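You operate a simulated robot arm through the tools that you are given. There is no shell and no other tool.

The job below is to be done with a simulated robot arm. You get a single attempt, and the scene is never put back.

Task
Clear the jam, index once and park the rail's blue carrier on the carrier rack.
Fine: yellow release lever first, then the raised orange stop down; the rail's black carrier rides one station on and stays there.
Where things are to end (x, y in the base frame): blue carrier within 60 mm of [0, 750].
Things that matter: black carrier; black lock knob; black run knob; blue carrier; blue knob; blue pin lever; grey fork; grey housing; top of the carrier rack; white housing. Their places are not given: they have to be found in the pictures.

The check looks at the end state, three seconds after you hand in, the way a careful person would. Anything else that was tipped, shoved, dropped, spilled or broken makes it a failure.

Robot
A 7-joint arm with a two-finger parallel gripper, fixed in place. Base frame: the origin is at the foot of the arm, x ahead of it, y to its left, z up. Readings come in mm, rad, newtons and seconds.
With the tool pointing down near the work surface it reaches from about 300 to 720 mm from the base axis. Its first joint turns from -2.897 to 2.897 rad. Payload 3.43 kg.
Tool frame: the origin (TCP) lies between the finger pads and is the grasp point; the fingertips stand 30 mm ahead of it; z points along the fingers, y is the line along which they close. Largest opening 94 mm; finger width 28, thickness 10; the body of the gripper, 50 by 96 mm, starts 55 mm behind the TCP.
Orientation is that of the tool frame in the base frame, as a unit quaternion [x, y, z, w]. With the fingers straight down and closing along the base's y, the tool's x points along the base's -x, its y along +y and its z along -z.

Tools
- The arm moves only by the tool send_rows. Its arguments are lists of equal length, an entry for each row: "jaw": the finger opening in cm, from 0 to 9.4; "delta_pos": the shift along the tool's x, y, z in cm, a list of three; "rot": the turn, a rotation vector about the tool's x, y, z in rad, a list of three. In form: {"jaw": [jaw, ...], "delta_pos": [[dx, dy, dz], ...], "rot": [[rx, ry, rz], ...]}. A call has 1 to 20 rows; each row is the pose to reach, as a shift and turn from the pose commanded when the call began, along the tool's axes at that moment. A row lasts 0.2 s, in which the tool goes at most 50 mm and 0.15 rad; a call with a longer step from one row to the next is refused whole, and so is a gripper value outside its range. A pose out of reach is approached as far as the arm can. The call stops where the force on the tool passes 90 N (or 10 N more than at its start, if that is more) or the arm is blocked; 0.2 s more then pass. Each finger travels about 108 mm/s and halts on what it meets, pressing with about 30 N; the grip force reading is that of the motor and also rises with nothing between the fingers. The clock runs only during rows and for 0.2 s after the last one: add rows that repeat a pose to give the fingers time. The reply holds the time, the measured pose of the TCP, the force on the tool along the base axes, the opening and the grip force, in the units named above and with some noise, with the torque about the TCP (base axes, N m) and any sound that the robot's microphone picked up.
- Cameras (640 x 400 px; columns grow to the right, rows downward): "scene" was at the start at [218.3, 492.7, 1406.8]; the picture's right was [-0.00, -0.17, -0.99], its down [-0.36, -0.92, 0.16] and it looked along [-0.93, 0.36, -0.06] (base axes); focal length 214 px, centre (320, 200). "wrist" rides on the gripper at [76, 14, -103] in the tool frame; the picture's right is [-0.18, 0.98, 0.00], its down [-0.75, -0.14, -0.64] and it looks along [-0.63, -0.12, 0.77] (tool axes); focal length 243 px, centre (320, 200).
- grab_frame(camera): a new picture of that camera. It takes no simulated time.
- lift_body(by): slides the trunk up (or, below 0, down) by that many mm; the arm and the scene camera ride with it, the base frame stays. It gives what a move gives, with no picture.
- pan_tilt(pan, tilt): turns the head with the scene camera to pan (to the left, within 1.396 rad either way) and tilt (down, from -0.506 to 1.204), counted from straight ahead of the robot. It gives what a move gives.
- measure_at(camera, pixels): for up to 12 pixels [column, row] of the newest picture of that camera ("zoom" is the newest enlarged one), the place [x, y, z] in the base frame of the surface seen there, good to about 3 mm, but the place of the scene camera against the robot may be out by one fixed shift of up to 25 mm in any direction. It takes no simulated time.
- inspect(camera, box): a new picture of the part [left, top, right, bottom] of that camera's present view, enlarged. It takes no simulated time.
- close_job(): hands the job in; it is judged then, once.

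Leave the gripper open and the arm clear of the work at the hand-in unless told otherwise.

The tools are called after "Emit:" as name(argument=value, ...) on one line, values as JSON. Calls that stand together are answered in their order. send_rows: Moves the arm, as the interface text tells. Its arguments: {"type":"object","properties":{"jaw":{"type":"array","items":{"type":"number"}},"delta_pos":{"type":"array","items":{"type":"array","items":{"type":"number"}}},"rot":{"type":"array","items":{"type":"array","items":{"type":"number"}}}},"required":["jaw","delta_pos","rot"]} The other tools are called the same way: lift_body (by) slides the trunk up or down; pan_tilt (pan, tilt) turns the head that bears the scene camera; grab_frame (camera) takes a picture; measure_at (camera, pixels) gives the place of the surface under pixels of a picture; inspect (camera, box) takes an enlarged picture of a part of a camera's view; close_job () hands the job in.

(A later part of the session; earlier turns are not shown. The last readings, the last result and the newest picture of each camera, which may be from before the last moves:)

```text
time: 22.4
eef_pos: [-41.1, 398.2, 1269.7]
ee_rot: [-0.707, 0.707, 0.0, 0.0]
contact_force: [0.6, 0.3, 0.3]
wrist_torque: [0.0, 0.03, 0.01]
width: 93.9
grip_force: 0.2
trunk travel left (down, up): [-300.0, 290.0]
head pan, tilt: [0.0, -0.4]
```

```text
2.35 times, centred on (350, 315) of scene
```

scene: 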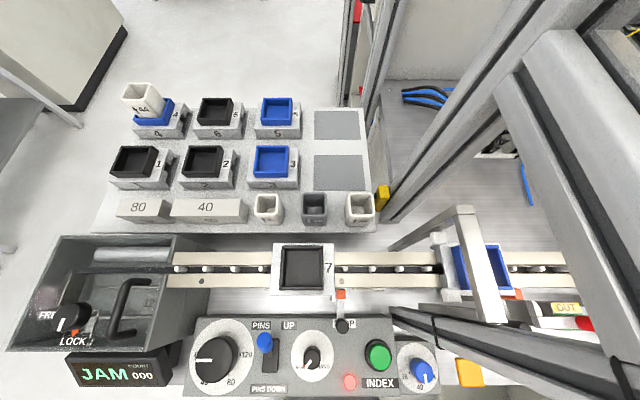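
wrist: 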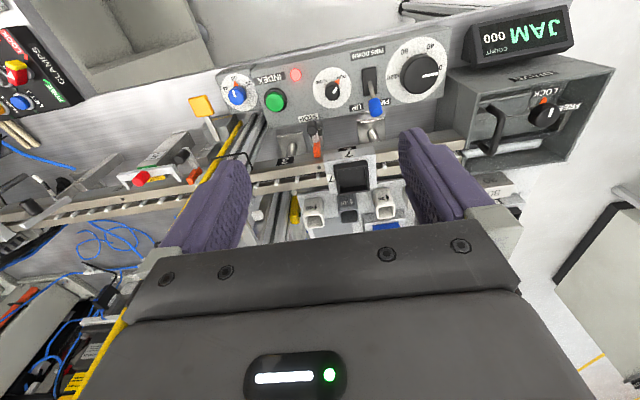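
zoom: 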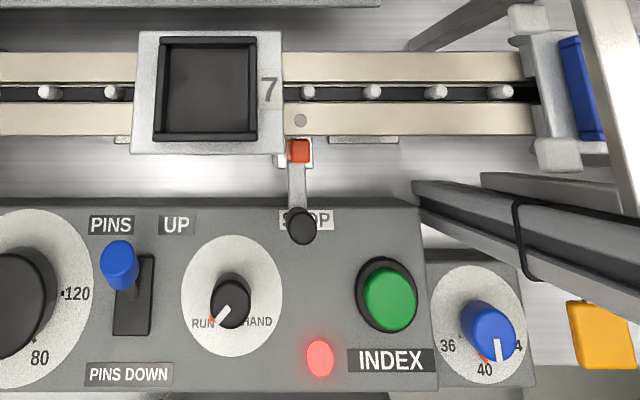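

The empty pad near the target reads about (-9, 742), z≈987. Now comparing wrist and scene measurements to find the scene camera's fixed shift.

Emit:
measure_at(camera="wrist", pixels=[[202, 106], [275, 99], [240, 95], [332, 90], [352, 176], [317, 152], [376, 107], [420, 72]])

Emit:
measure_at(camera="scene", pixels=[[470, 372], [377, 353], [424, 368], [313, 356], [303, 268], [341, 294], [264, 342], [207, 360], [343, 325]])

Emit:
inspect(camera="wrist", box=[180, 60, 400, 200])

```text
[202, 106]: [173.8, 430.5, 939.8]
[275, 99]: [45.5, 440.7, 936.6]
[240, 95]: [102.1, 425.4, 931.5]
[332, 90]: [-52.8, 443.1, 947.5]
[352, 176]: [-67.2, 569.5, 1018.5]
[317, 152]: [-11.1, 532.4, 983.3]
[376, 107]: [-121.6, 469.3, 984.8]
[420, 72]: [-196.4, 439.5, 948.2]
```

```text
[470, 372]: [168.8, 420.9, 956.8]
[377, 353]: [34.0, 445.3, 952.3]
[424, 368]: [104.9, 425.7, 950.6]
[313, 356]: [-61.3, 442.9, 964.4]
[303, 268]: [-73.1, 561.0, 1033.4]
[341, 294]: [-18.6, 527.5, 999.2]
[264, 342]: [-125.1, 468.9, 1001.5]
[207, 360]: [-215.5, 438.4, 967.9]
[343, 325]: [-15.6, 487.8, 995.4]
```

```text
2.86 times, centred on (290, 130) of wrist
```

zoom: 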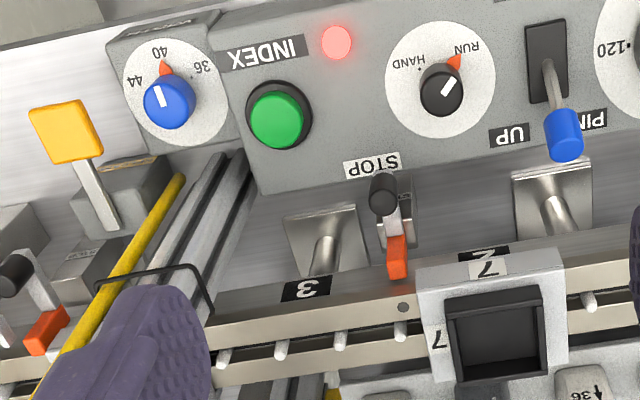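

The scene camera reads about (+8, +8, -16) off from the wrist (true = scene + that). True paddle centre ≈ (176, 430, 940). I'll go back round the post with closed fingers to hover over the yellow release paddle at z≈1020.

Emit:
send_rows(jaw=[5, 0, 0, 0, 0, 0, 0, 0, 0, 0, 0, 0, 0, 0], delta_pos=[[4, -2, 0], [8, -5, 0], [8, -9.5, 1], [8, -14, 2], [8, -18, 3.5], [8, -21.8, 5], [5, -21.8, 7.5], [2, -21.8, 10], [-1, -21.8, 12.5], [-3.2, -21.8, 15], [-3.2, -21.8, 19], [-3.2, -21.8, 22], [-3.2, -21.8, 25], [-3.2, -21.8, 25]], rot=[[0, 0, 0], [0, 0, 0], [0, 0, 0], [0, 0, 0], [0, 0, 0], [0, 0, 0], [0, 0, 0], [0, 0, 0], [0, 0, 0], [0, 0, 0], [0, 0, 0], [0, 0, 0], [0, 0, 0], [0, 0, 0]])

Emit:
grab_frame(camera="wrist")

Emit:
grab_frame(camera="scene")

```text
time: 25.4
eef_pos: [180.1, 429.2, 1017.2]
ee_rot: [-0.707, 0.707, 0.0, 0.0]
contact_force: [-0.3, 0.5, 0.0]
wrist_torque: [-0.02, -0.02, 0.01]
width: 0.0
grip_force: 30.3
trunk travel left (down, up): [-300.0, 290.0]
head pan, tilt: [0.0, -0.4]
```

```text
taken
```

wrist: 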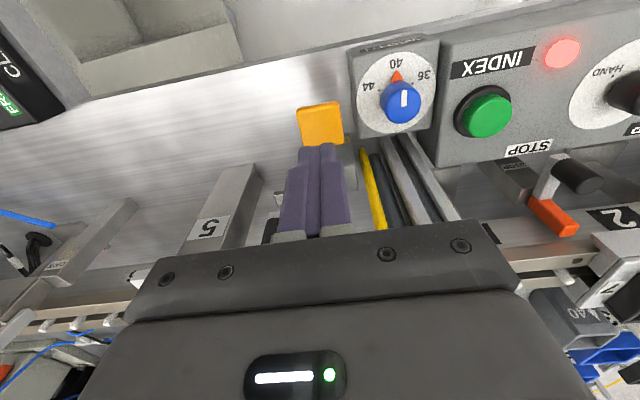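

```text
taken
```

scene: 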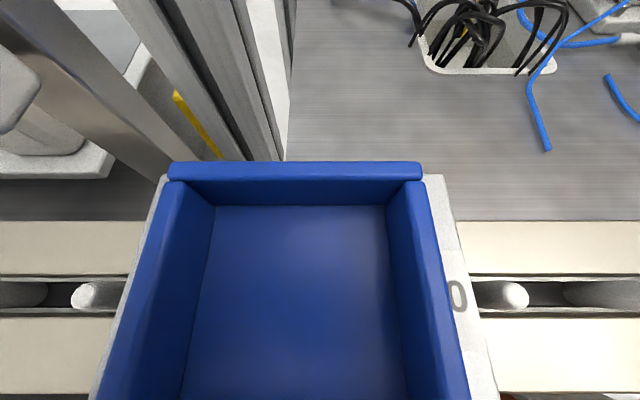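

The fingertips hover just over the paddle (318,122). Measuring the paddle corners in the wrist view.

Emit:
inspect(camera="wrist", box=[260, 80, 420, 220])

Emit:
measure_at(camera="wrist", pixels=[[301, 113], [336, 107], [306, 140], [340, 135], [320, 122], [317, 155], [350, 160], [318, 150]])

Emit:
measure_at(camera="scene", pixels=[[170, 170], [420, 168], [300, 175], [300, 300], [460, 260], [130, 260], [440, 180], [165, 182], [50, 260], [560, 240], [560, 350], [470, 390]])

```text
2.86 times, centred on (340, 150) of wrist
```

zoom: 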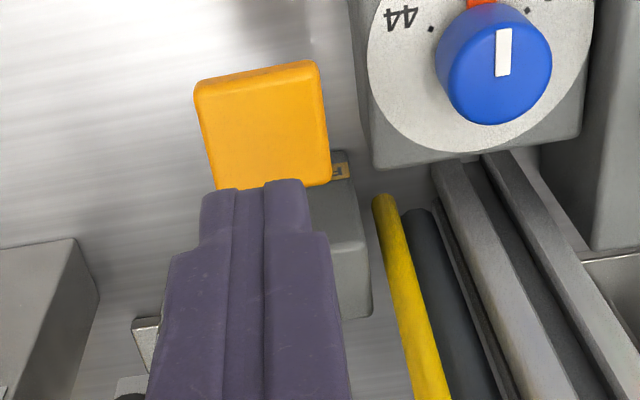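

```text
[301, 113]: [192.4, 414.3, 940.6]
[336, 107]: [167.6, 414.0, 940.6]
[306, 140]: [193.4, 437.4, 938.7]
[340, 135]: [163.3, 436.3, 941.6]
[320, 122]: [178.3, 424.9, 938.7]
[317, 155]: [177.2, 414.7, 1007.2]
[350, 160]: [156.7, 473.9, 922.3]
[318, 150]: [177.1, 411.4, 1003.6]
```

```text
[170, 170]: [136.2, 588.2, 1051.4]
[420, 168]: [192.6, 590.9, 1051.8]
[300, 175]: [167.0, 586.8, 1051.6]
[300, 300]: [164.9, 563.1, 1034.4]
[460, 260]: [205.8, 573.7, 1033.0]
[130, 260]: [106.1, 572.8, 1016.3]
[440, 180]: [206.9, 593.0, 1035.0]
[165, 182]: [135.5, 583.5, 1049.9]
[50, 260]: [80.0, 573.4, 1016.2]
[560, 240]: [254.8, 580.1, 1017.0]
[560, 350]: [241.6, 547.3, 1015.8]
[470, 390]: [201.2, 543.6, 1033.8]
```

Paddle spans x 165–193, y 413–439, z≈940. I'll press straight down on it, gently, about 13 mm past contact at first.

Emit:
send_rows(jaw=[0, 0, 0, 0, 0, 0, 0, 0, 0], delta_pos=[[0.3, 0.1, 1.5], [0.3, 0.1, 3], [0.3, 0.1, 4], [0.3, 0.1, 4.4], [0.3, 0.1, 4.8], [0.3, 0.1, 5.2], [0.3, 0.1, 5.6], [0.3, 0.1, 6.0], [0.3, 0.1, 6.0]], rot=[[0, 0, 0], [0, 0, 0], [0, 0, 0], [0, 0, 0], [0, 0, 0], [0, 0, 0], [0, 0, 0], [0, 0, 0], [0, 0, 0]])

Emit:
inspect(camera="wrist", box=[260, 80, 420, 220])

```text
time: 26.9
eef_pos: [179.5, 429.5, 977.7]
ee_rot: [-0.707, 0.707, 0.009, 0.013]
contact_force: [0.3, -11.2, 49.5]
wrist_torque: [6.42, 0.48, 0.05]
width: 0.2
grip_force: 29.4
trunk travel left (down, up): [-300.0, 290.0]
head pan, tilt: [0.0, -0.4]
stopped in row 7: the force on the tool passed its limit at 96 N (the readings are from after the stop); the commanded pose is now the measured one
```

```text
2.86 times, centred on (340, 150) of wrist
```

zoom: 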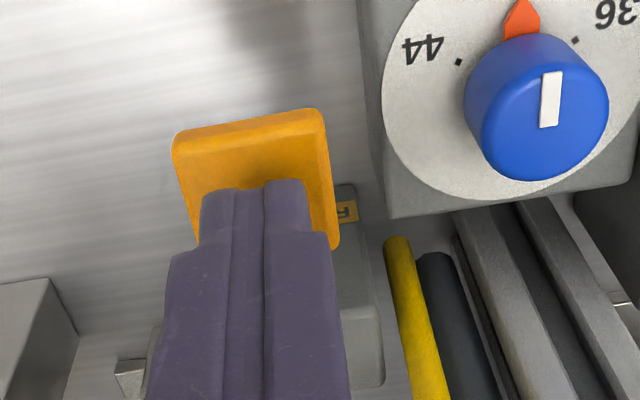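

The push stalled at 96 N, but the torque (6.4 N·m about x) shows the contact was ~130 mm off in +y. That is the scene-camera head coming down on the blue tray, not the fingers. I'll lift off at once, then stow the head as at the start and check the tray.

Emit:
send_rows(jaw=[0, 0, 0], delta_pos=[[0, 0, -2], [0, 0, -4], [0, 0, -5]], rot=[[0, 0, 0], [0, 0, 0], [0, 0, 0]])

Emit:
grab_frame(camera="scene")

Emit:
measure_at(camera="scene", pixels=[[170, 170], [420, 168], [300, 175], [300, 300], [460, 260], [130, 260], [440, 180], [165, 182], [50, 260], [560, 240], [560, 350], [470, 390]])

```text
time: 27.7
eef_pos: [178.7, 430.3, 1023.9]
ee_rot: [-0.707, 0.707, 0.004, 0.007]
contact_force: [0.5, -0.6, 0.7]
wrist_torque: [0.01, -0.04, 0.02]
width: 0.0
grip_force: 30.0
trunk travel left (down, up): [-300.0, 290.0]
head pan, tilt: [0.0, -0.4]
```

```text
taken
```

scene: 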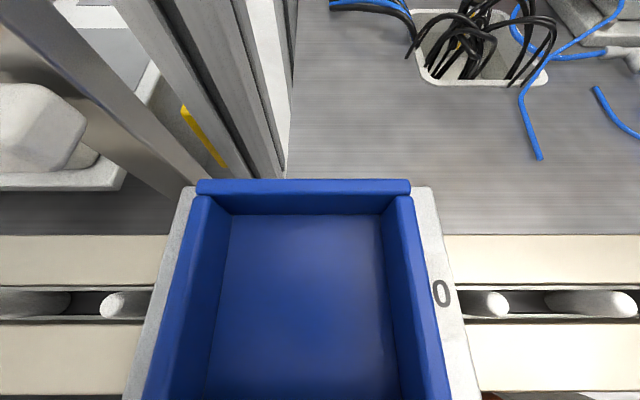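

```text
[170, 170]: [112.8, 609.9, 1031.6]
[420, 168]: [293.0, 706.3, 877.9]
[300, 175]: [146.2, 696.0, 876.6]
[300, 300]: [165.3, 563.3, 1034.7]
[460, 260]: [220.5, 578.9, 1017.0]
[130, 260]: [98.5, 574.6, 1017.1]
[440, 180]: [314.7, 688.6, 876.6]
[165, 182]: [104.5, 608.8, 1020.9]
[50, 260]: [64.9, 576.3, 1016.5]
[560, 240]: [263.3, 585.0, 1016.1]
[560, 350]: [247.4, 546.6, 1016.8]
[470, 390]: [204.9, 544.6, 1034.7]
```

The blue carrier hasn't moved (tray floor still (165,563,1034)). I'll raise a bit more, square up the tilt, then stow the head to the right side (away from the post).

Emit:
send_rows(jaw=[0, 0, 0, 0], delta_pos=[[2, 0, -2], [5, 0, -5], [8, 0, -7], [8, 0, -7]], rot=[[-0.004, 0.0155, 0], [-0.004, 0.0155, 0], [-0.004, 0.0155, 0], [-0.004, 0.0155, 0]])

Emit:
pan_tilt(pan=-1.39, tilt=1.2)

Emit:
grab_frame(camera="scene")

Emit:
grab_frame(camera="wrist")

```text
time: 28.7
eef_pos: [176.3, 347.4, 1093.1]
ee_rot: [-0.707, 0.707, 0.0, 0.0]
contact_force: [0.8, -0.3, -0.7]
wrist_torque: [-0.02, -0.01, -0.02]
width: 0.0
grip_force: 30.4
trunk travel left (down, up): [-300.0, 290.0]
head pan, tilt: [0.0, -0.4]
```

```text
time: 30.3
eef_pos: [176.9, 348.2, 1092.7]
ee_rot: [-0.706, 0.708, 0.0, 0.001]
contact_force: [0.1, 0.4, -0.4]
wrist_torque: [-0.01, 0.0, 0.02]
width: 0.0
grip_force: 29.9
trunk travel left (down, up): [-300.0, 290.0]
head pan, tilt: [-1.389, 1.201]
```

```text
taken
```

scene: 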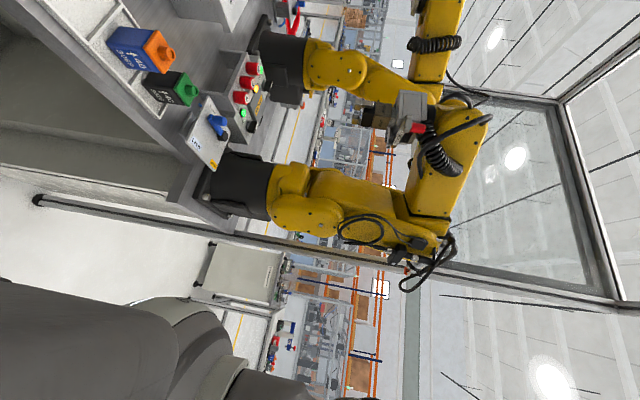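

```text
taken
```

wrist: 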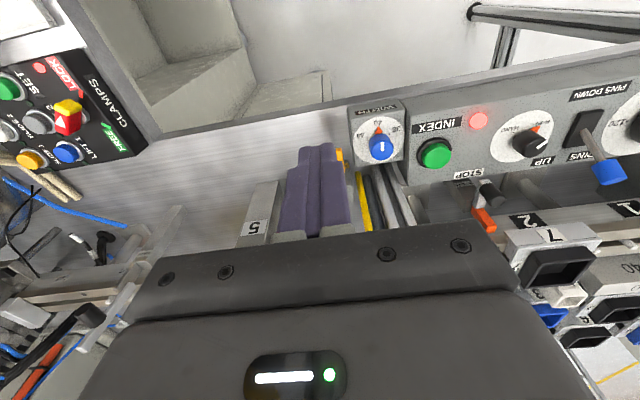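

Head stowed. Now pressing the yellow paddle again: move over it at height, then down slowly.

Emit:
send_rows(jaw=[0, 0, 0, 0, 0, 0, 0, 0, 0, 0, 0, 0], delta_pos=[[-4, -0.4, 0], [-7.9, -0.5, 2], [-7.9, -0.5, 6], [-7.9, -0.5, 9.5], [-7.9, -0.5, 11.5], [-7.9, -0.5, 12], [-7.9, -0.5, 12.4], [-7.9, -0.5, 12.8], [-7.9, -0.5, 13.2], [-7.9, -0.5, 13.6], [-7.9, -0.5, 14], [-7.9, -0.5, 14]], rot=[[0, 0, 0], [0, 0, 0], [0, 0, 0], [0, 0, 0], [0, 0, 0], [0, 0, 0], [0, 0, 0], [0, 0, 0], [0, 0, 0], [0, 0, 0], [0, 0, 0], [0, 0, 0]])

Emit:
inspect(camera="wrist", box=[220, 60, 460, 220])

```text
time: 32.9
eef_pos: [184.7, 428.7, 952.4]
ee_rot: [-0.706, 0.708, 0.0, 0.001]
contact_force: [1.7, -0.7, 14.8]
wrist_torque: [0.17, -0.02, -0.04]
width: 0.0
grip_force: 29.9
trunk travel left (down, up): [-300.0, 290.0]
head pan, tilt: [-1.389, 1.201]
```

```text
2.50 times, centred on (340, 140) of wrist
```

zoom: 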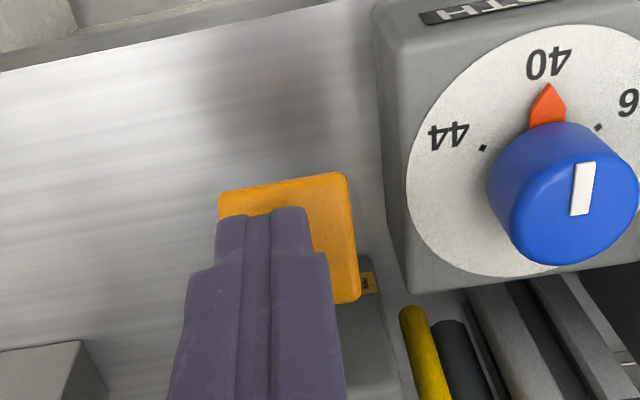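

The paddle goes down with ~15 N (spring-like). I'll press further until it stops or clicks.

Emit:
send_rows(jaw=[0, 0, 0, 0, 0, 0, 0, 0], delta_pos=[[0, 0, 0.4], [0, 0, 0.8], [0, 0, 1.2], [0, 0, 1.6], [0, 0, 2.0], [0, 0, 2.4], [0, 0, 2.8], [0, 0, 3.2]], rot=[[0, 0, 0], [0, 0, 0], [0, 0, 0], [0, 0, 0], [0, 0, 0], [0, 0, 0], [0, 0, 0], [0, 0, 0]])

Emit:
inspect(camera="wrist", box=[220, 60, 460, 220])

Emit:
inspect(camera="wrist", box=[400, 40, 640, 200])

```text
time: 33.6
eef_pos: [184.6, 427.7, 948.7]
ee_rot: [-0.706, 0.708, 0.002, 0.008]
contact_force: [-3.4, -23.7, 57.0]
wrist_torque: [0.12, 0.16, -0.12]
width: 0.0
grip_force: 29.8
trunk travel left (down, up): [-300.0, 290.0]
head pan, tilt: [-1.389, 1.201]
stopped in row 3: the force on the tool passed its limit at 96 N (the readings are from after the stop); the commanded pose is now the measured one
```

```text
2.50 times, centred on (340, 140) of wrist
```

zoom: 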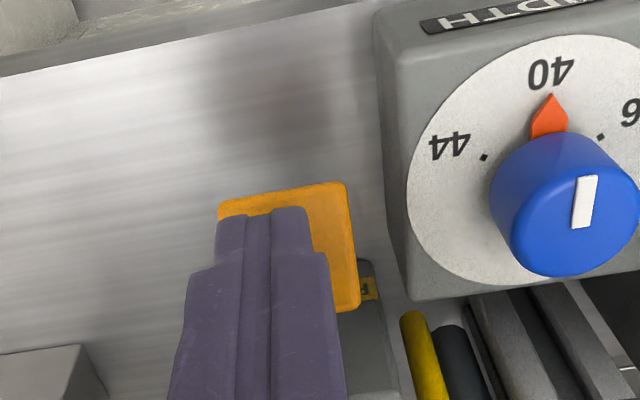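

```text
2.50 times, centred on (520, 120) of wrist
```

zoom: 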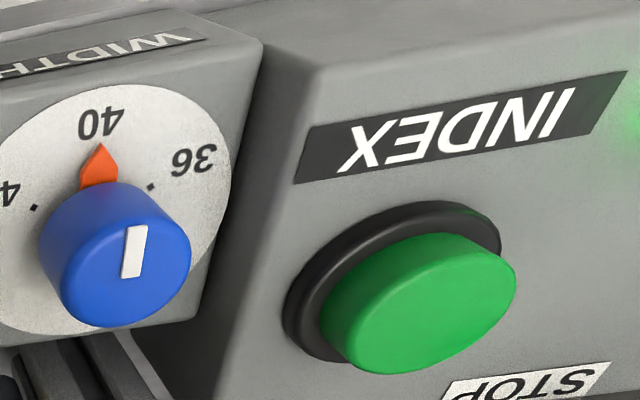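

End stop reached at fingertip z≈919, and the lamp's glow at the right edge of the view has turned green. Lifting off and looking.

Emit:
send_rows(jaw=[0, 0, 0, 0, 0], delta_pos=[[0, 0, -2], [0, 0, -5], [2, 0, -9], [5, 0, -13], [8, 0, -16]], rot=[[-0.006, 0.006, 0], [-0.007, 0.008, 0], [-0.007, 0.008, 0], [-0.007, 0.008, 0], [-0.007, 0.008, 0]])

Emit:
grab_frame(camera="wrist")

Emit:
inspect(camera="wrist", box=[400, 60, 640, 260])

```text
time: 34.8
eef_pos: [184.2, 351.8, 1102.8]
ee_rot: [-0.707, 0.707, 0.002, 0.0]
contact_force: [-0.7, -0.3, 0.9]
wrist_torque: [0.05, -0.04, -0.03]
width: 0.0
grip_force: 29.8
trunk travel left (down, up): [-300.0, 290.0]
head pan, tilt: [-1.389, 1.201]
```

```text
taken
```

wrist: 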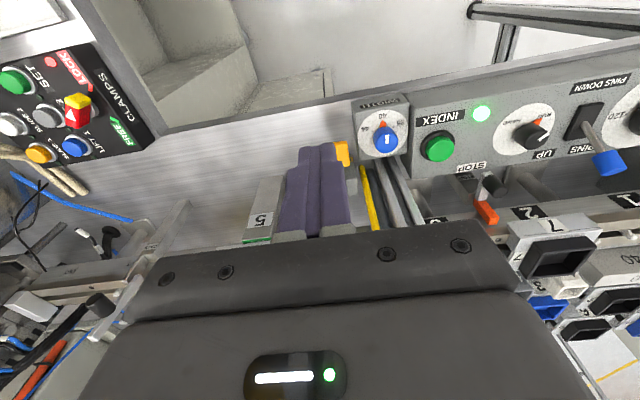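

```text
2.00 times, centred on (520, 160) of wrist
```

zoom: 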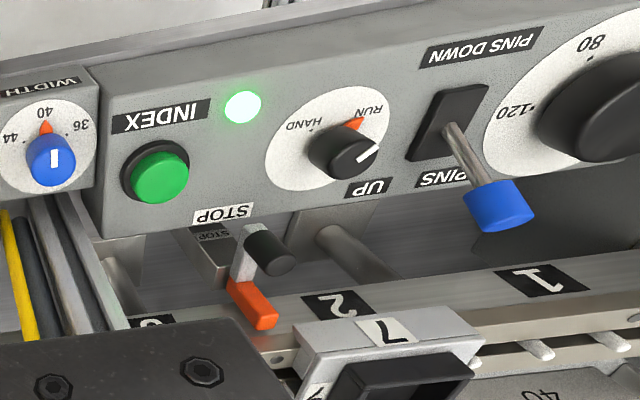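

Lamp is green: the release worked. Next the raised orange stop: comparing with the lowered stop, both its block and black knob sit ~24 mm higher, so the knob has to be pushed straight down. Moving closer to measure it with the wrist camera.

Emit:
send_rows(jaw=[0, 0, 0, 0], delta_pos=[[-2, -2, 0], [-5, -4, 0], [-8, -4, 0], [-8, -4, 0]], rot=[[0.003, 0.003, 0], [0.003, 0.003, 0], [0.003, 0.003, 0], [0.003, 0.003, 0]])

Emit:
grab_frame(camera="wrist")

Emit:
inspect(camera="wrist", box=[200, 110, 440, 250])

```text
time: 35.8
eef_pos: [222.7, 428.7, 1102.0]
ee_rot: [-0.706, 0.708, 0.0, -0.001]
contact_force: [0.0, 0.1, -0.2]
wrist_torque: [-0.02, -0.01, -0.01]
width: 0.1
grip_force: 29.7
trunk travel left (down, up): [-300.0, 290.0]
head pan, tilt: [-1.389, 1.201]
```

```text
taken
```

wrist: 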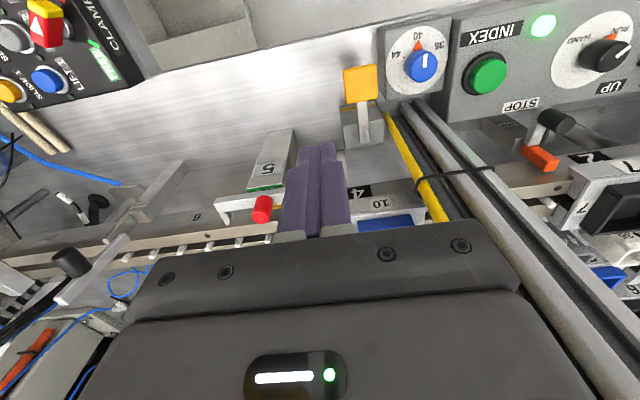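

```text
2.67 times, centred on (320, 180) of wrist
```

zoom: 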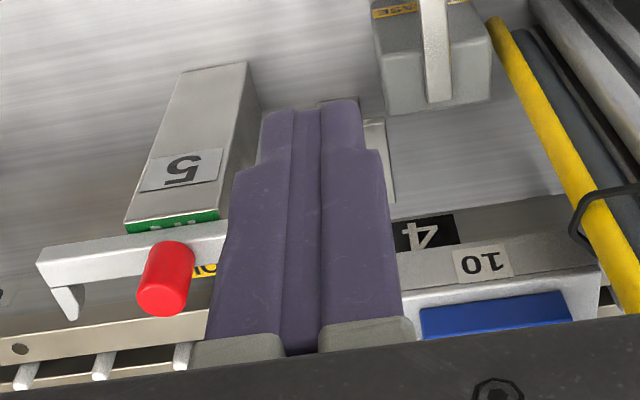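

The fingers hide the stop. Opening them here (tips at z≈1072, above everything nearby) to look between them.

Emit:
send_rows(jaw=[5, 9.4, 9.4, 9.4], delta_pos=[[0, 0, 0], [0, 0, 0], [0, 0, 0], [0, 0, 0]], rot=[[0, 0, 0], [0, 0, 0], [0, 0, 0], [0, 0, 0]])

Emit:
inspect(camera="wrist", box=[220, 120, 420, 245])

```text
time: 36.8
eef_pos: [221.6, 429.9, 1102.8]
ee_rot: [-0.706, 0.709, -0.001, 0.0]
contact_force: [-0.4, 0.6, -0.8]
wrist_torque: [0.02, -0.01, 0.0]
width: 93.9
grip_force: 0.0
trunk travel left (down, up): [-300.0, 290.0]
head pan, tilt: [-1.389, 1.201]
```

```text
3.20 times, centred on (320, 182) of wrist
```

zoom: 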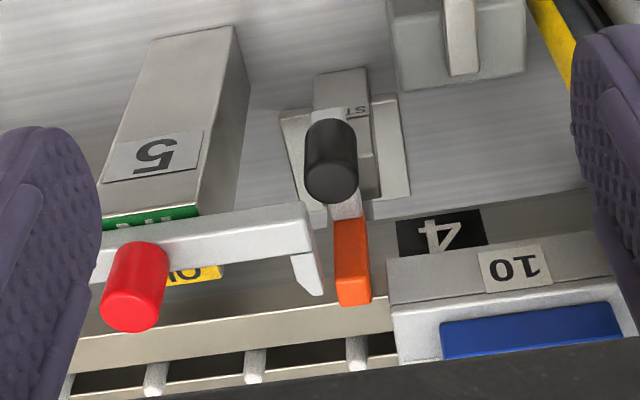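

Emit:
measure_at(camera="zoom", pixels=[[330, 185], [330, 195], [310, 180], [352, 180], [330, 140], [353, 240], [353, 290], [305, 220], [303, 240], [318, 290], [395, 280], [135, 310]])

```text
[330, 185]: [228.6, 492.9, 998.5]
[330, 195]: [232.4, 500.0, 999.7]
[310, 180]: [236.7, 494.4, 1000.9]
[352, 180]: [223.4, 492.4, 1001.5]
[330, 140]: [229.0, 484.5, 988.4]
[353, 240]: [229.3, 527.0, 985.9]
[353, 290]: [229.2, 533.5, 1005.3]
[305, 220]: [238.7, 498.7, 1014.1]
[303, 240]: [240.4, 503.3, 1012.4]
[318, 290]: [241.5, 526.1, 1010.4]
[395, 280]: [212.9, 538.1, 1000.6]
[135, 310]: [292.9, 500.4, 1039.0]
```

Knob top centre ≈ (229.5, 492, 1000), the fork bar's end starts at x≈239 at z 1014. I'll close the fingers, go to (224, 488) leaving ~5 mm to the fork bar, and push the knob down slowly.

Emit:
send_rows(jaw=[0, 0, 0, 0, 0, 0, 0, 0, 0, 0, 0, 0, 0, 0, 0, 0, 0, 0], delta_pos=[[0, 0, 0], [0, 0, 0], [-3, -0.2, 0], [-5.8, -0.2, 0], [-5.8, -0.2, 0], [-5.8, -0.2, 3], [-5.8, -0.2, 5.5], [-5.8, -0.2, 6.7], [-5.8, -0.2, 7.1], [-5.8, -0.2, 7.4], [-5.8, -0.2, 7.7], [-5.8, -0.2, 8.0], [-5.8, -0.2, 8.3], [-5.8, -0.2, 8.6], [-5.8, -0.2, 8.9], [-5.8, -0.2, 9.2], [-5.8, -0.2, 9.5], [-5.8, -0.2, 9.5]], rot=[[0, 0, 0], [0, 0, 0], [0, 0, 0], [0, 0, 0], [0, 0, 0], [0, 0, 0], [0, 0, 0], [0, 0, 0], [0, 0, 0], [0, 0, 0], [0, 0, 0], [0, 0, 0], [0, 0, 0], [0, 0, 0], [0, 0, 0], [0, 0, 0], [0, 0, 0], [0, 0, 0]])

Emit:
inspect(camera="wrist", box=[200, 110, 440, 250])

```text
time: 40.6
eef_pos: [225.9, 488.0, 1007.3]
ee_rot: [-0.706, 0.709, -0.001, -0.001]
contact_force: [-0.3, -0.5, 0.1]
wrist_torque: [-0.01, -0.01, -0.02]
width: 0.0
grip_force: 29.7
trunk travel left (down, up): [-300.0, 290.0]
head pan, tilt: [-1.389, 1.201]
```

```text
2.67 times, centred on (320, 180) of wrist
```

zoom: 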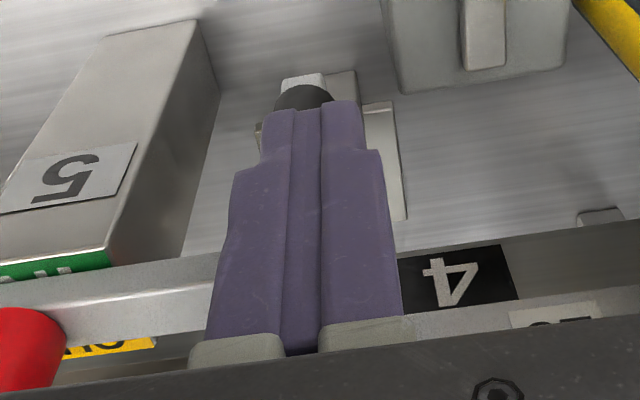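

The tip went down to z≈977 with no residual force, as though the stop moved down freely (or snapped). I'll push a few mm more to find the bottom, then lift and look.

Emit:
send_rows(jaw=[0, 0, 0, 0], delta_pos=[[0, 0, 0.2], [0, 0, 0.4], [0, 0, 0.6], [0, 0, 0.6]], rot=[[0, 0, 0], [0, 0, 0], [0, 0, 0], [0, 0, 0]])

Emit:
send_rows(jaw=[0, 0, 0, 0, 0, 3, 9.4, 9.4, 9.4], delta_pos=[[0, 0, -3], [0, 0, -6], [0, 0, -9], [3, 0, -9.5], [5.8, 0, -9.5], [5.8, 0, -9.5], [5.8, 0, -9.5], [5.8, 0, -9.5], [5.8, 0, -9.5]], rot=[[0, 0, 0], [0, 0, 0], [0, 0, 0], [0, 0, 0], [0, 0, 0], [0, 0, 0], [0, 0, 0], [0, 0, 0], [0, 0, 0]])

Emit:
inspect(camera="wrist", box=[220, 120, 420, 245])

Emit:
grab_frame(camera="wrist")

```text
time: 41.6
eef_pos: [226.1, 486.8, 1008.2]
ee_rot: [-0.706, 0.708, 0.002, 0.004]
contact_force: [6.4, 2.5, 58.9]
wrist_torque: [0.02, -0.19, 0.27]
width: 0.0
grip_force: 30.3
trunk travel left (down, up): [-300.0, 290.0]
head pan, tilt: [-1.389, 1.201]
```

```text
time: 43.6
eef_pos: [225.7, 429.7, 1099.2]
ee_rot: [-0.706, 0.709, 0.0, -0.001]
contact_force: [0.2, 0.9, -0.4]
wrist_torque: [-0.01, 0.0, 0.01]
width: 93.8
grip_force: 0.1
trunk travel left (down, up): [-300.0, 290.0]
head pan, tilt: [-1.389, 1.201]
```

```text
3.20 times, centred on (320, 182) of wrist
```

zoom: 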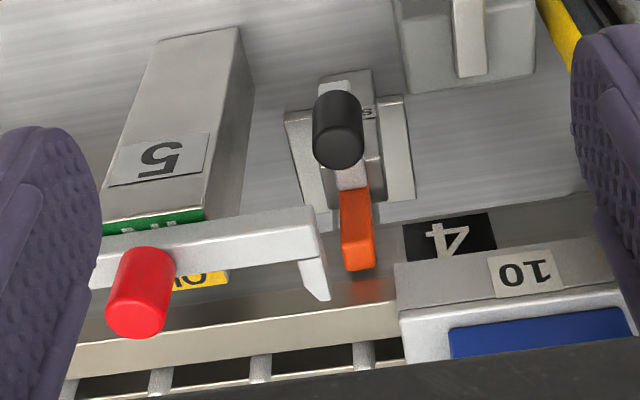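

```text
taken
```

wrist: 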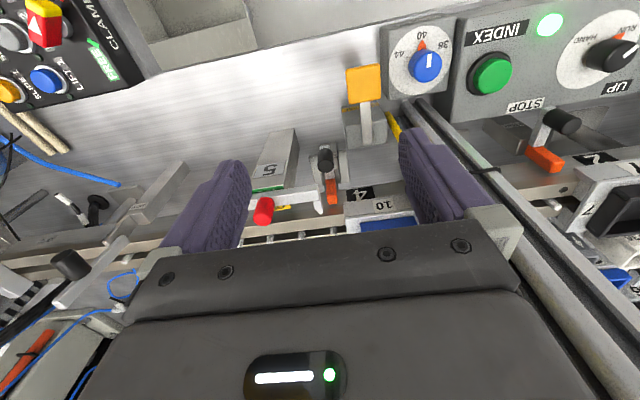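

The orange block has dropped below the rail edge. Measuring to confirm, and comparing with stop 1.

Emit:
measure_at(camera="wrist", pixels=[[332, 195], [325, 165], [543, 158], [563, 122], [263, 212], [380, 205], [490, 75], [610, 55]])

Emit:
pan_tilt(pan=0.0, tilt=-0.1)

Emit:
grab_frame(camera="scene")

```text
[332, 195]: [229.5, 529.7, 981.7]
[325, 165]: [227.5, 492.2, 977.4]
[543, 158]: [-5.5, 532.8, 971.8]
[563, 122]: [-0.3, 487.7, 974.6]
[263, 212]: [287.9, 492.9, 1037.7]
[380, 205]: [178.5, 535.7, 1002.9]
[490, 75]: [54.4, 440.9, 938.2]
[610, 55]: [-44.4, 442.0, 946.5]
```

```text
time: 45.2
eef_pos: [225.3, 430.4, 1098.9]
ee_rot: [-0.706, 0.708, -0.001, 0.0]
contact_force: [0.6, 0.2, -0.3]
wrist_torque: [-0.05, -0.01, 0.01]
width: 93.9
grip_force: 0.0
trunk travel left (down, up): [-300.0, 290.0]
head pan, tilt: [0.0, -0.099]
```

```text
taken
```

scene: 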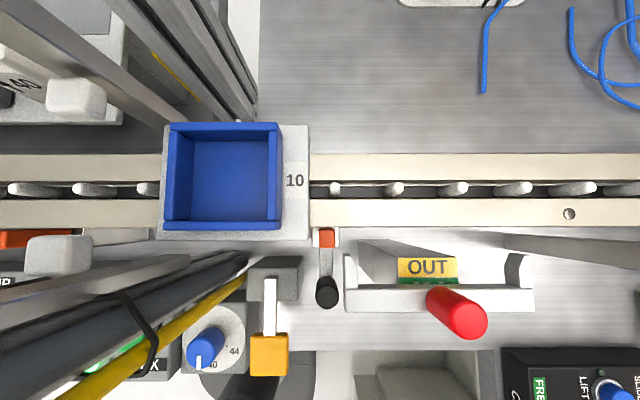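

Stop confirmed down (orange z≈982, knob ≈977, matching the other lowered stop). Carrier 10 is still in place. Now back out and around the post to the INDEX button side, and check the display.

Emit:
send_rows(jaw=[9.4, 5, 0, 0, 0, 0, 0, 0], delta_pos=[[4, 0, -2.5], [8, 0, -5], [11, 2, -7], [11, 6, -9], [11, 10, -10], [11, 14, -10], [11, 17.8, -10], [11, 17.8, -10]], rot=[[0, 0, 0], [0, 0, 0], [0, 0, 0], [0, 0, 0], [0, 0, 0], [0, 0, 0], [0, 0, 0], [0, 0, 0]])

Emit:
pan_tilt(pan=0.2, tilt=-0.3)

Emit:
grab_frame(camera="scene")

Emit:
grab_frame(camera="wrist")

```text
time: 47.0
eef_pos: [47.5, 321.2, 1199.8]
ee_rot: [-0.706, 0.708, -0.001, -0.001]
contact_force: [-0.8, 0.9, -0.1]
wrist_torque: [-0.02, 0.0, 0.01]
width: 0.0
grip_force: 29.8
trunk travel left (down, up): [-300.0, 290.0]
head pan, tilt: [0.0, -0.099]
```

```text
time: 47.7
eef_pos: [47.2, 321.4, 1199.8]
ee_rot: [-0.706, 0.709, -0.001, 0.0]
contact_force: [-0.2, -0.5, 0.3]
wrist_torque: [0.01, 0.0, -0.03]
width: 0.1
grip_force: 30.3
trunk travel left (down, up): [-300.0, 290.0]
head pan, tilt: [0.201, -0.3]
```

```text
taken
```

scene: 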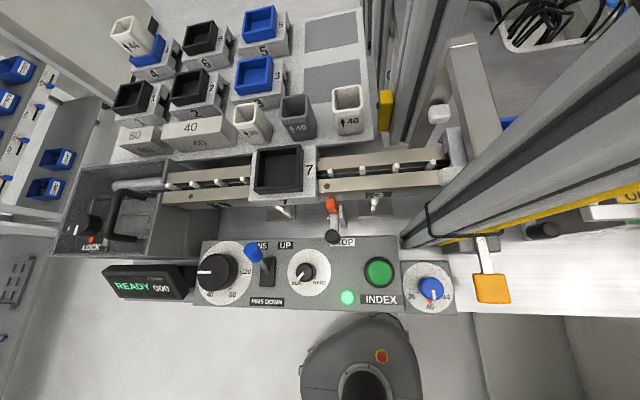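

```text
taken
```

wrist: 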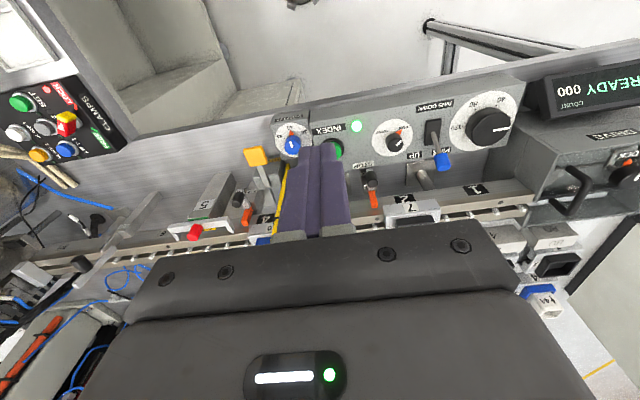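

Display now reads READY 000 and the lamp is green. Before pressing INDEX I'll check the large dial and other settings closely.

Emit:
inspect(camera="scene", box=[180, 220, 340, 320])

Emit:
inspect(camera="wrist", box=[420, 60, 640, 220])

Emit:
inspect(camera="scene", box=[60, 150, 220, 300])

Emit:
measure_at(camera="scene", pixels=[[378, 271], [275, 205], [375, 200], [276, 170], [490, 287], [317, 169], [252, 170], [331, 205]])

```text
4.00 times, centred on (260, 270) of scene
```

zoom: 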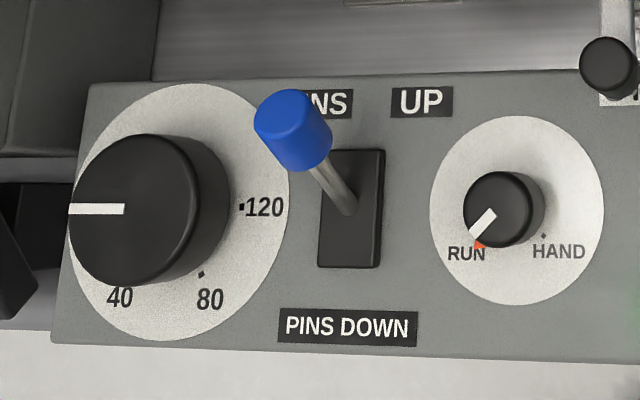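

```text
2.50 times, centred on (530, 140) of wrist
```

zoom: 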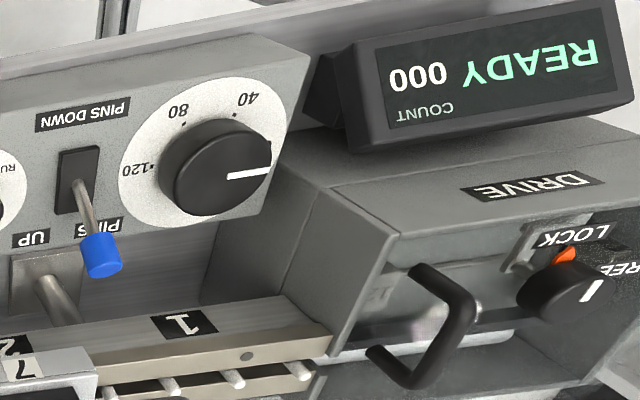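

```text
2.67 times, centred on (140, 225) of scene
```

zoom: 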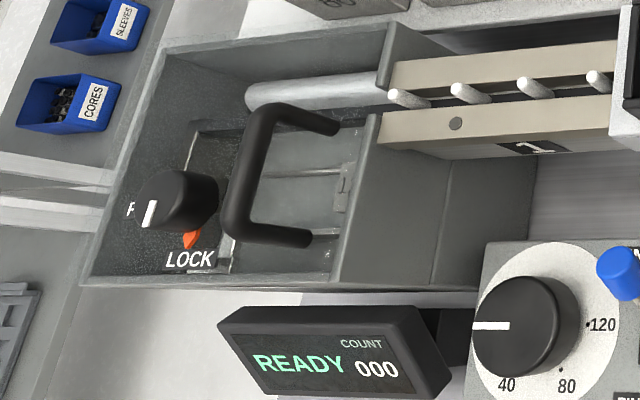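

```text
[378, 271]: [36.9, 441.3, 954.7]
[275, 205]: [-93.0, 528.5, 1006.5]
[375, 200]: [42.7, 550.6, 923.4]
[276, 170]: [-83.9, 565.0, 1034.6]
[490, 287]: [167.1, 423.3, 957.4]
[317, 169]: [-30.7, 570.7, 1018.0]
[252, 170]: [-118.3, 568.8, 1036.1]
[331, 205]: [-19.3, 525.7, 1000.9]
```

The large dial 40/80/120 has its white line pointing to -x. I'd like to see its label and whole scale before indexing. Moving the arm to -x to look from above.

Emit:
send_rows(jaw=[0, 0, 0, 0, 0, 0, 0], delta_pos=[[0, 4, 0], [0, 8, 0], [0, 12, 0], [0, 16, 0], [0, 20, 0], [0, 24, 0], [0, 24, 0]], rot=[[0, 0, 0], [0, 0, 0], [0, 0, 0], [0, 0, 0], [0, 0, 0], [0, 0, 0], [0, 0, 0]])

Emit:
pan_tilt(pan=0.0, tilt=-0.1)

Emit:
grab_frame(camera="scene")

Emit:
inspect(camera="wrist", box=[220, 20, 420, 180])

```text
time: 49.3
eef_pos: [-193.2, 324.6, 1198.0]
ee_rot: [-0.706, 0.709, -0.001, -0.001]
contact_force: [-0.7, 0.5, 0.2]
wrist_torque: [-0.03, 0.03, -0.01]
width: 0.0
grip_force: 30.0
trunk travel left (down, up): [-300.0, 290.0]
head pan, tilt: [0.201, -0.3]
```

```text
time: 50.0
eef_pos: [-192.7, 324.9, 1197.6]
ee_rot: [-0.706, 0.708, -0.001, 0.0]
contact_force: [-0.4, -0.1, -0.4]
wrist_torque: [0.02, 0.01, 0.02]
width: 0.0
grip_force: 29.7
trunk travel left (down, up): [-300.0, 290.0]
head pan, tilt: [0.0, -0.099]
```

```text
taken
```

scene: 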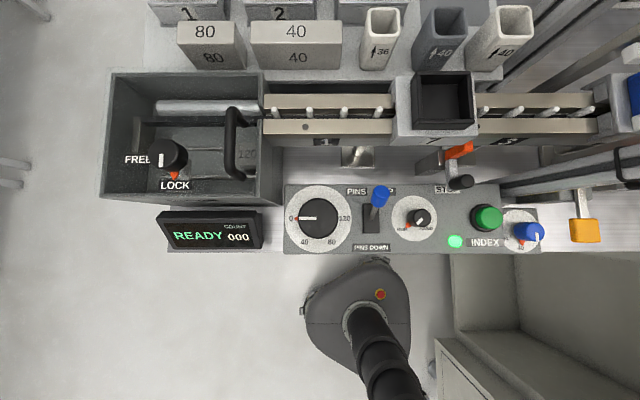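

```text
2.50 times, centred on (320, 100) of wrist
```

zoom: 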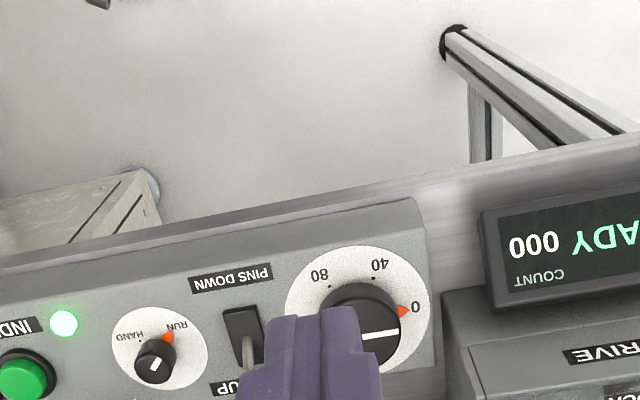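

Emit:
inspect(camera="scene", box=[270, 170, 430, 260])

Emit:
inspect(camera="scene", box=[90, 60, 290, 260])

Emit:
inspect(camera="scene", box=[340, 60, 560, 200])

```text
4.00 times, centred on (350, 215) of scene
```

zoom: 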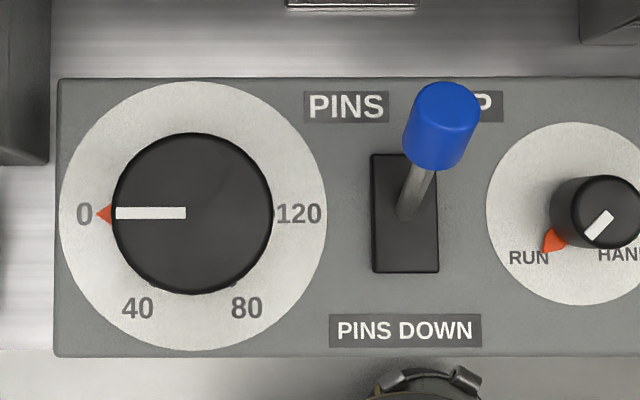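

```text
2.00 times, centred on (190, 160) of scene
```

zoom: 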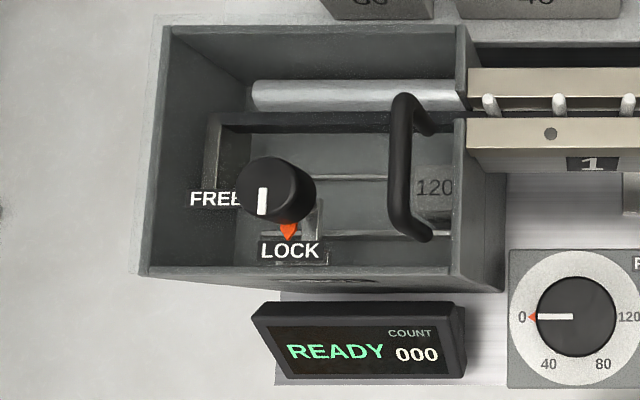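

```text
2.86 times, centred on (450, 130) of scene
```

zoom: 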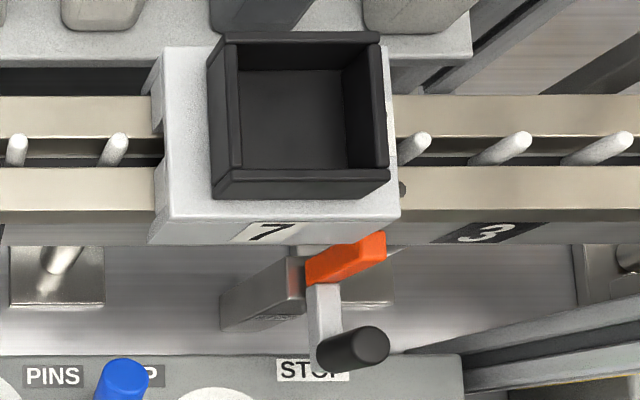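

The large dial is just the drive position (at 0), the drive has the "120" insert and is locked, pins up, RUN set. All ready for INDEX. I'll stow the head and hover over the green button.

Emit:
pan_tilt(pan=-1.39, tilt=1.2)

Emit:
send_rows(jaw=[0, 0, 0, 0, 0, 0, 0, 0, 0, 0, 0], delta_pos=[[0, -4, 0], [0, -8, 0], [0, -12, 0], [0, -16, 1], [0, -20, 3], [0, -24, 5], [-3, -24, 8], [-6, -24, 10], [-9, -24, 13], [-11.5, -24, 15], [-11.5, -24, 15]], rot=[[0, 0, 0], [0, 0, 0], [0, 0, 0], [0, 0, 0], [0, 0, 0], [0, 0, 0], [0, 0, 0], [0, 0, 0], [0, 0, 0], [0, 0, 0], [0, 0, 0]])

Emit:
grab_frame(camera="wrist")

```text
time: 51.6
eef_pos: [-194.0, 324.8, 1197.6]
ee_rot: [-0.705, 0.709, 0.0, -0.001]
contact_force: [-0.1, -0.2, -0.1]
wrist_torque: [-0.03, -0.04, 0.02]
width: 0.0
grip_force: 29.8
trunk travel left (down, up): [-300.0, 290.0]
head pan, tilt: [-1.389, 1.201]
```

```text
time: 53.7
eef_pos: [49.3, 406.3, 1062.9]
ee_rot: [-0.703, 0.711, -0.002, 0.0]
contact_force: [-34.5, -76.0, 27.7]
wrist_torque: [12.63, -6.18, -0.93]
width: 0.3
grip_force: 30.1
trunk travel left (down, up): [-300.0, 290.0]
head pan, tilt: [-1.389, 1.201]
stopped in row 10: the force on the tool passed its limit at 105 N (the readings are from after the stop); the commanded pose is now the measured one
```

```text
taken
```

wrist: 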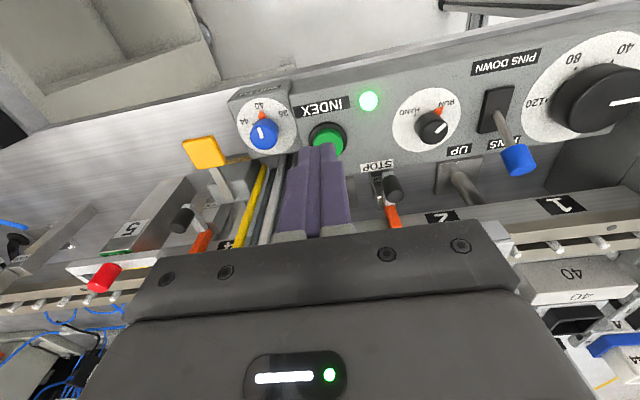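

The head (stowed on its +x side) touched the post at about (93, 476). I'll back straight out, then stow the head to the other side (-x, away from the post) for the INDEX press.

Emit:
send_rows(jaw=[0, 0, 0, 0], delta_pos=[[2, 0, 0], [5, 0.5, -2], [9, 1, -5], [9, 1, -5]], rot=[[0, 0, 0], [0, 0, 0], [0, 0, 0], [0, 0, 0]])

Emit:
pan_tilt(pan=1.39, tilt=1.2)

Emit:
grab_frame(camera="wrist")

Emit:
grab_frame(camera="scene")

```text
refused: row 3 steps farther than a row can; nothing moved
```

```text
time: 56.2
eef_pos: [50.0, 420.9, 1057.0]
ee_rot: [-0.704, 0.71, -0.002, -0.003]
contact_force: [0.4, -0.7, 0.3]
wrist_torque: [0.04, 0.05, 0.0]
width: 0.1
grip_force: 30.1
trunk travel left (down, up): [-300.0, 290.0]
head pan, tilt: [1.389, 1.201]
```

```text
taken
```

wrist: 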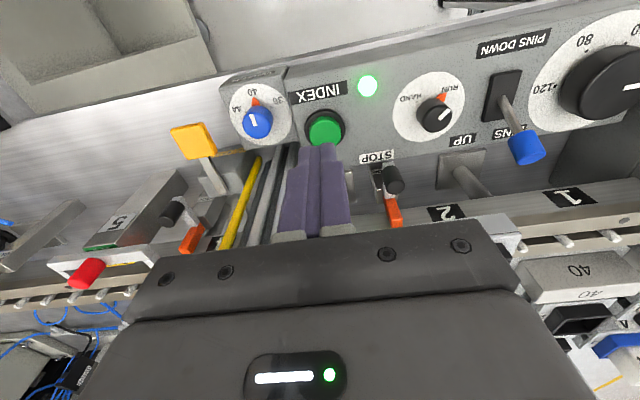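

```text
taken
```

scene: 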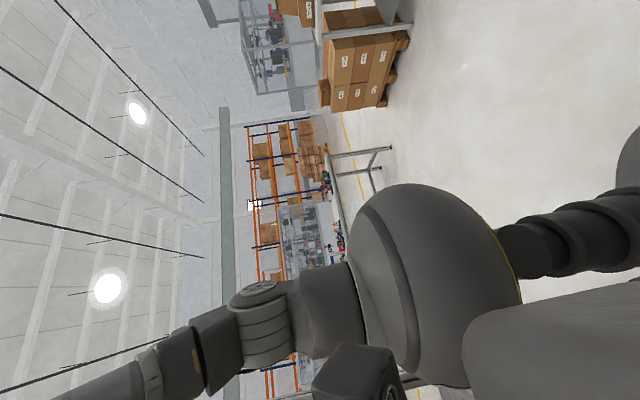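

That call was refused for a too-long step, but turning the head freed the contact (force now ~0). The TCP is at (50, 421, 1057), with the green button in view at (325,128). Measuring it.

Emit:
measure_at(camera="wrist", pixels=[[325, 125], [315, 125], [335, 120], [327, 115], [330, 135], [312, 140], [345, 140], [280, 160]])

Emit:
inspect(camera="wrist", box=[220, 80, 420, 220])

```text
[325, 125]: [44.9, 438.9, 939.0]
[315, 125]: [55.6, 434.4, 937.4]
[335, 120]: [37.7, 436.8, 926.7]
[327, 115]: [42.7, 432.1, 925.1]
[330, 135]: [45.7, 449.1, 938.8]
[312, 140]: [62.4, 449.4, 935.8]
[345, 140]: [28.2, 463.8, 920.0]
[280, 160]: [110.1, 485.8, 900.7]
```

```text
2.86 times, centred on (320, 150) of wrist
```

zoom: 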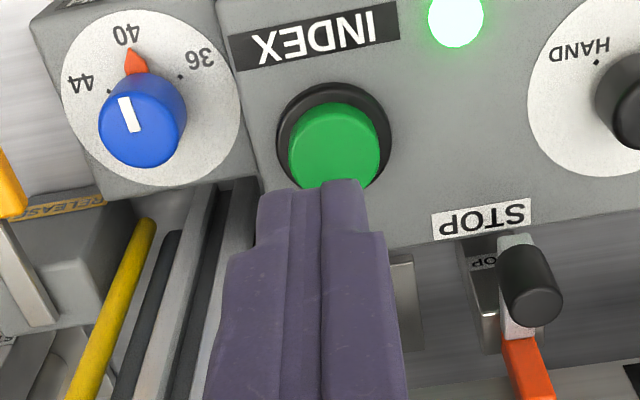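

Button centre ≈ (47, 445, 939). First a small settle move (raise 20 mm, square the tilt) to be sure of the commanded pose.

Emit:
send_rows(jaw=[0, 0], delta_pos=[[0, 0, -1], [0, 0, -1]], rot=[[0.001, -0.007, 0], [0.001, -0.007, 0]])

```text
time: 56.8
eef_pos: [48.9, 423.8, 1068.1]
ee_rot: [-0.704, 0.71, -0.003, 0.0]
contact_force: [0.1, 1.3, 0.6]
wrist_torque: [-0.04, -0.01, 0.04]
width: 0.0
grip_force: 30.0
trunk travel left (down, up): [-300.0, 290.0]
head pan, tilt: [1.389, 1.201]
```

Now pressing INDEX once: over the button, straight down in small steps, then straight up.

Emit:
send_rows(jaw=[0, 0, 0, 0, 0, 0, 0, 0, 0, 0, 0, 0], delta_pos=[[-1.2, 0.2, 0], [-2.1, 0.2, 1], [-2.1, 0.2, 4], [-2.1, 0.2, 7], [-2.1, 0.2, 9], [-2.1, 0.2, 9.5], [-2.1, 0.2, 9.8], [-2.1, 0.2, 10.0], [-2.1, 0.2, 10.2], [-2.1, 0.2, 10.4], [-2.1, 0.2, 10.6], [-2.1, 0.2, 10.6]], rot=[[0, 0, 0], [0, 0, 0], [0, 0, 0], [0, 0, 0], [0, 0, 0], [0, 0, 0], [0, 0, 0], [0, 0, 0], [0, 0, 0], [0, 0, 0], [0, 0, 0], [0, 0, 0]])

Emit:
grab_frame(camera="wrist")

```text
time: 59.4
eef_pos: [47.6, 444.5, 961.6]
ee_rot: [-0.704, 0.71, -0.002, 0.001]
contact_force: [0.4, 1.1, 2.6]
wrist_torque: [0.06, -0.06, -0.03]
width: 0.2
grip_force: 30.4
trunk travel left (down, up): [-300.0, 290.0]
head pan, tilt: [1.389, 1.201]
heard: click
```

```text
taken
```

wrist: 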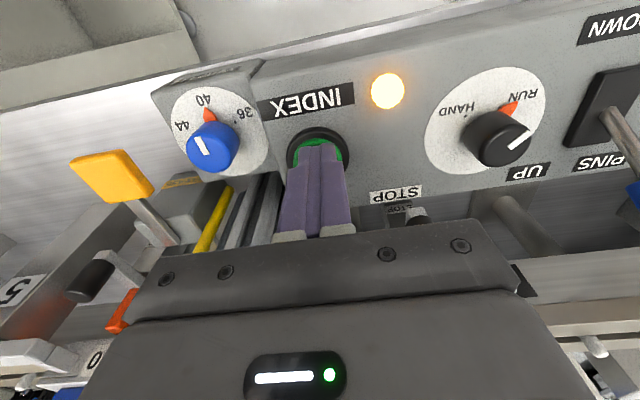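

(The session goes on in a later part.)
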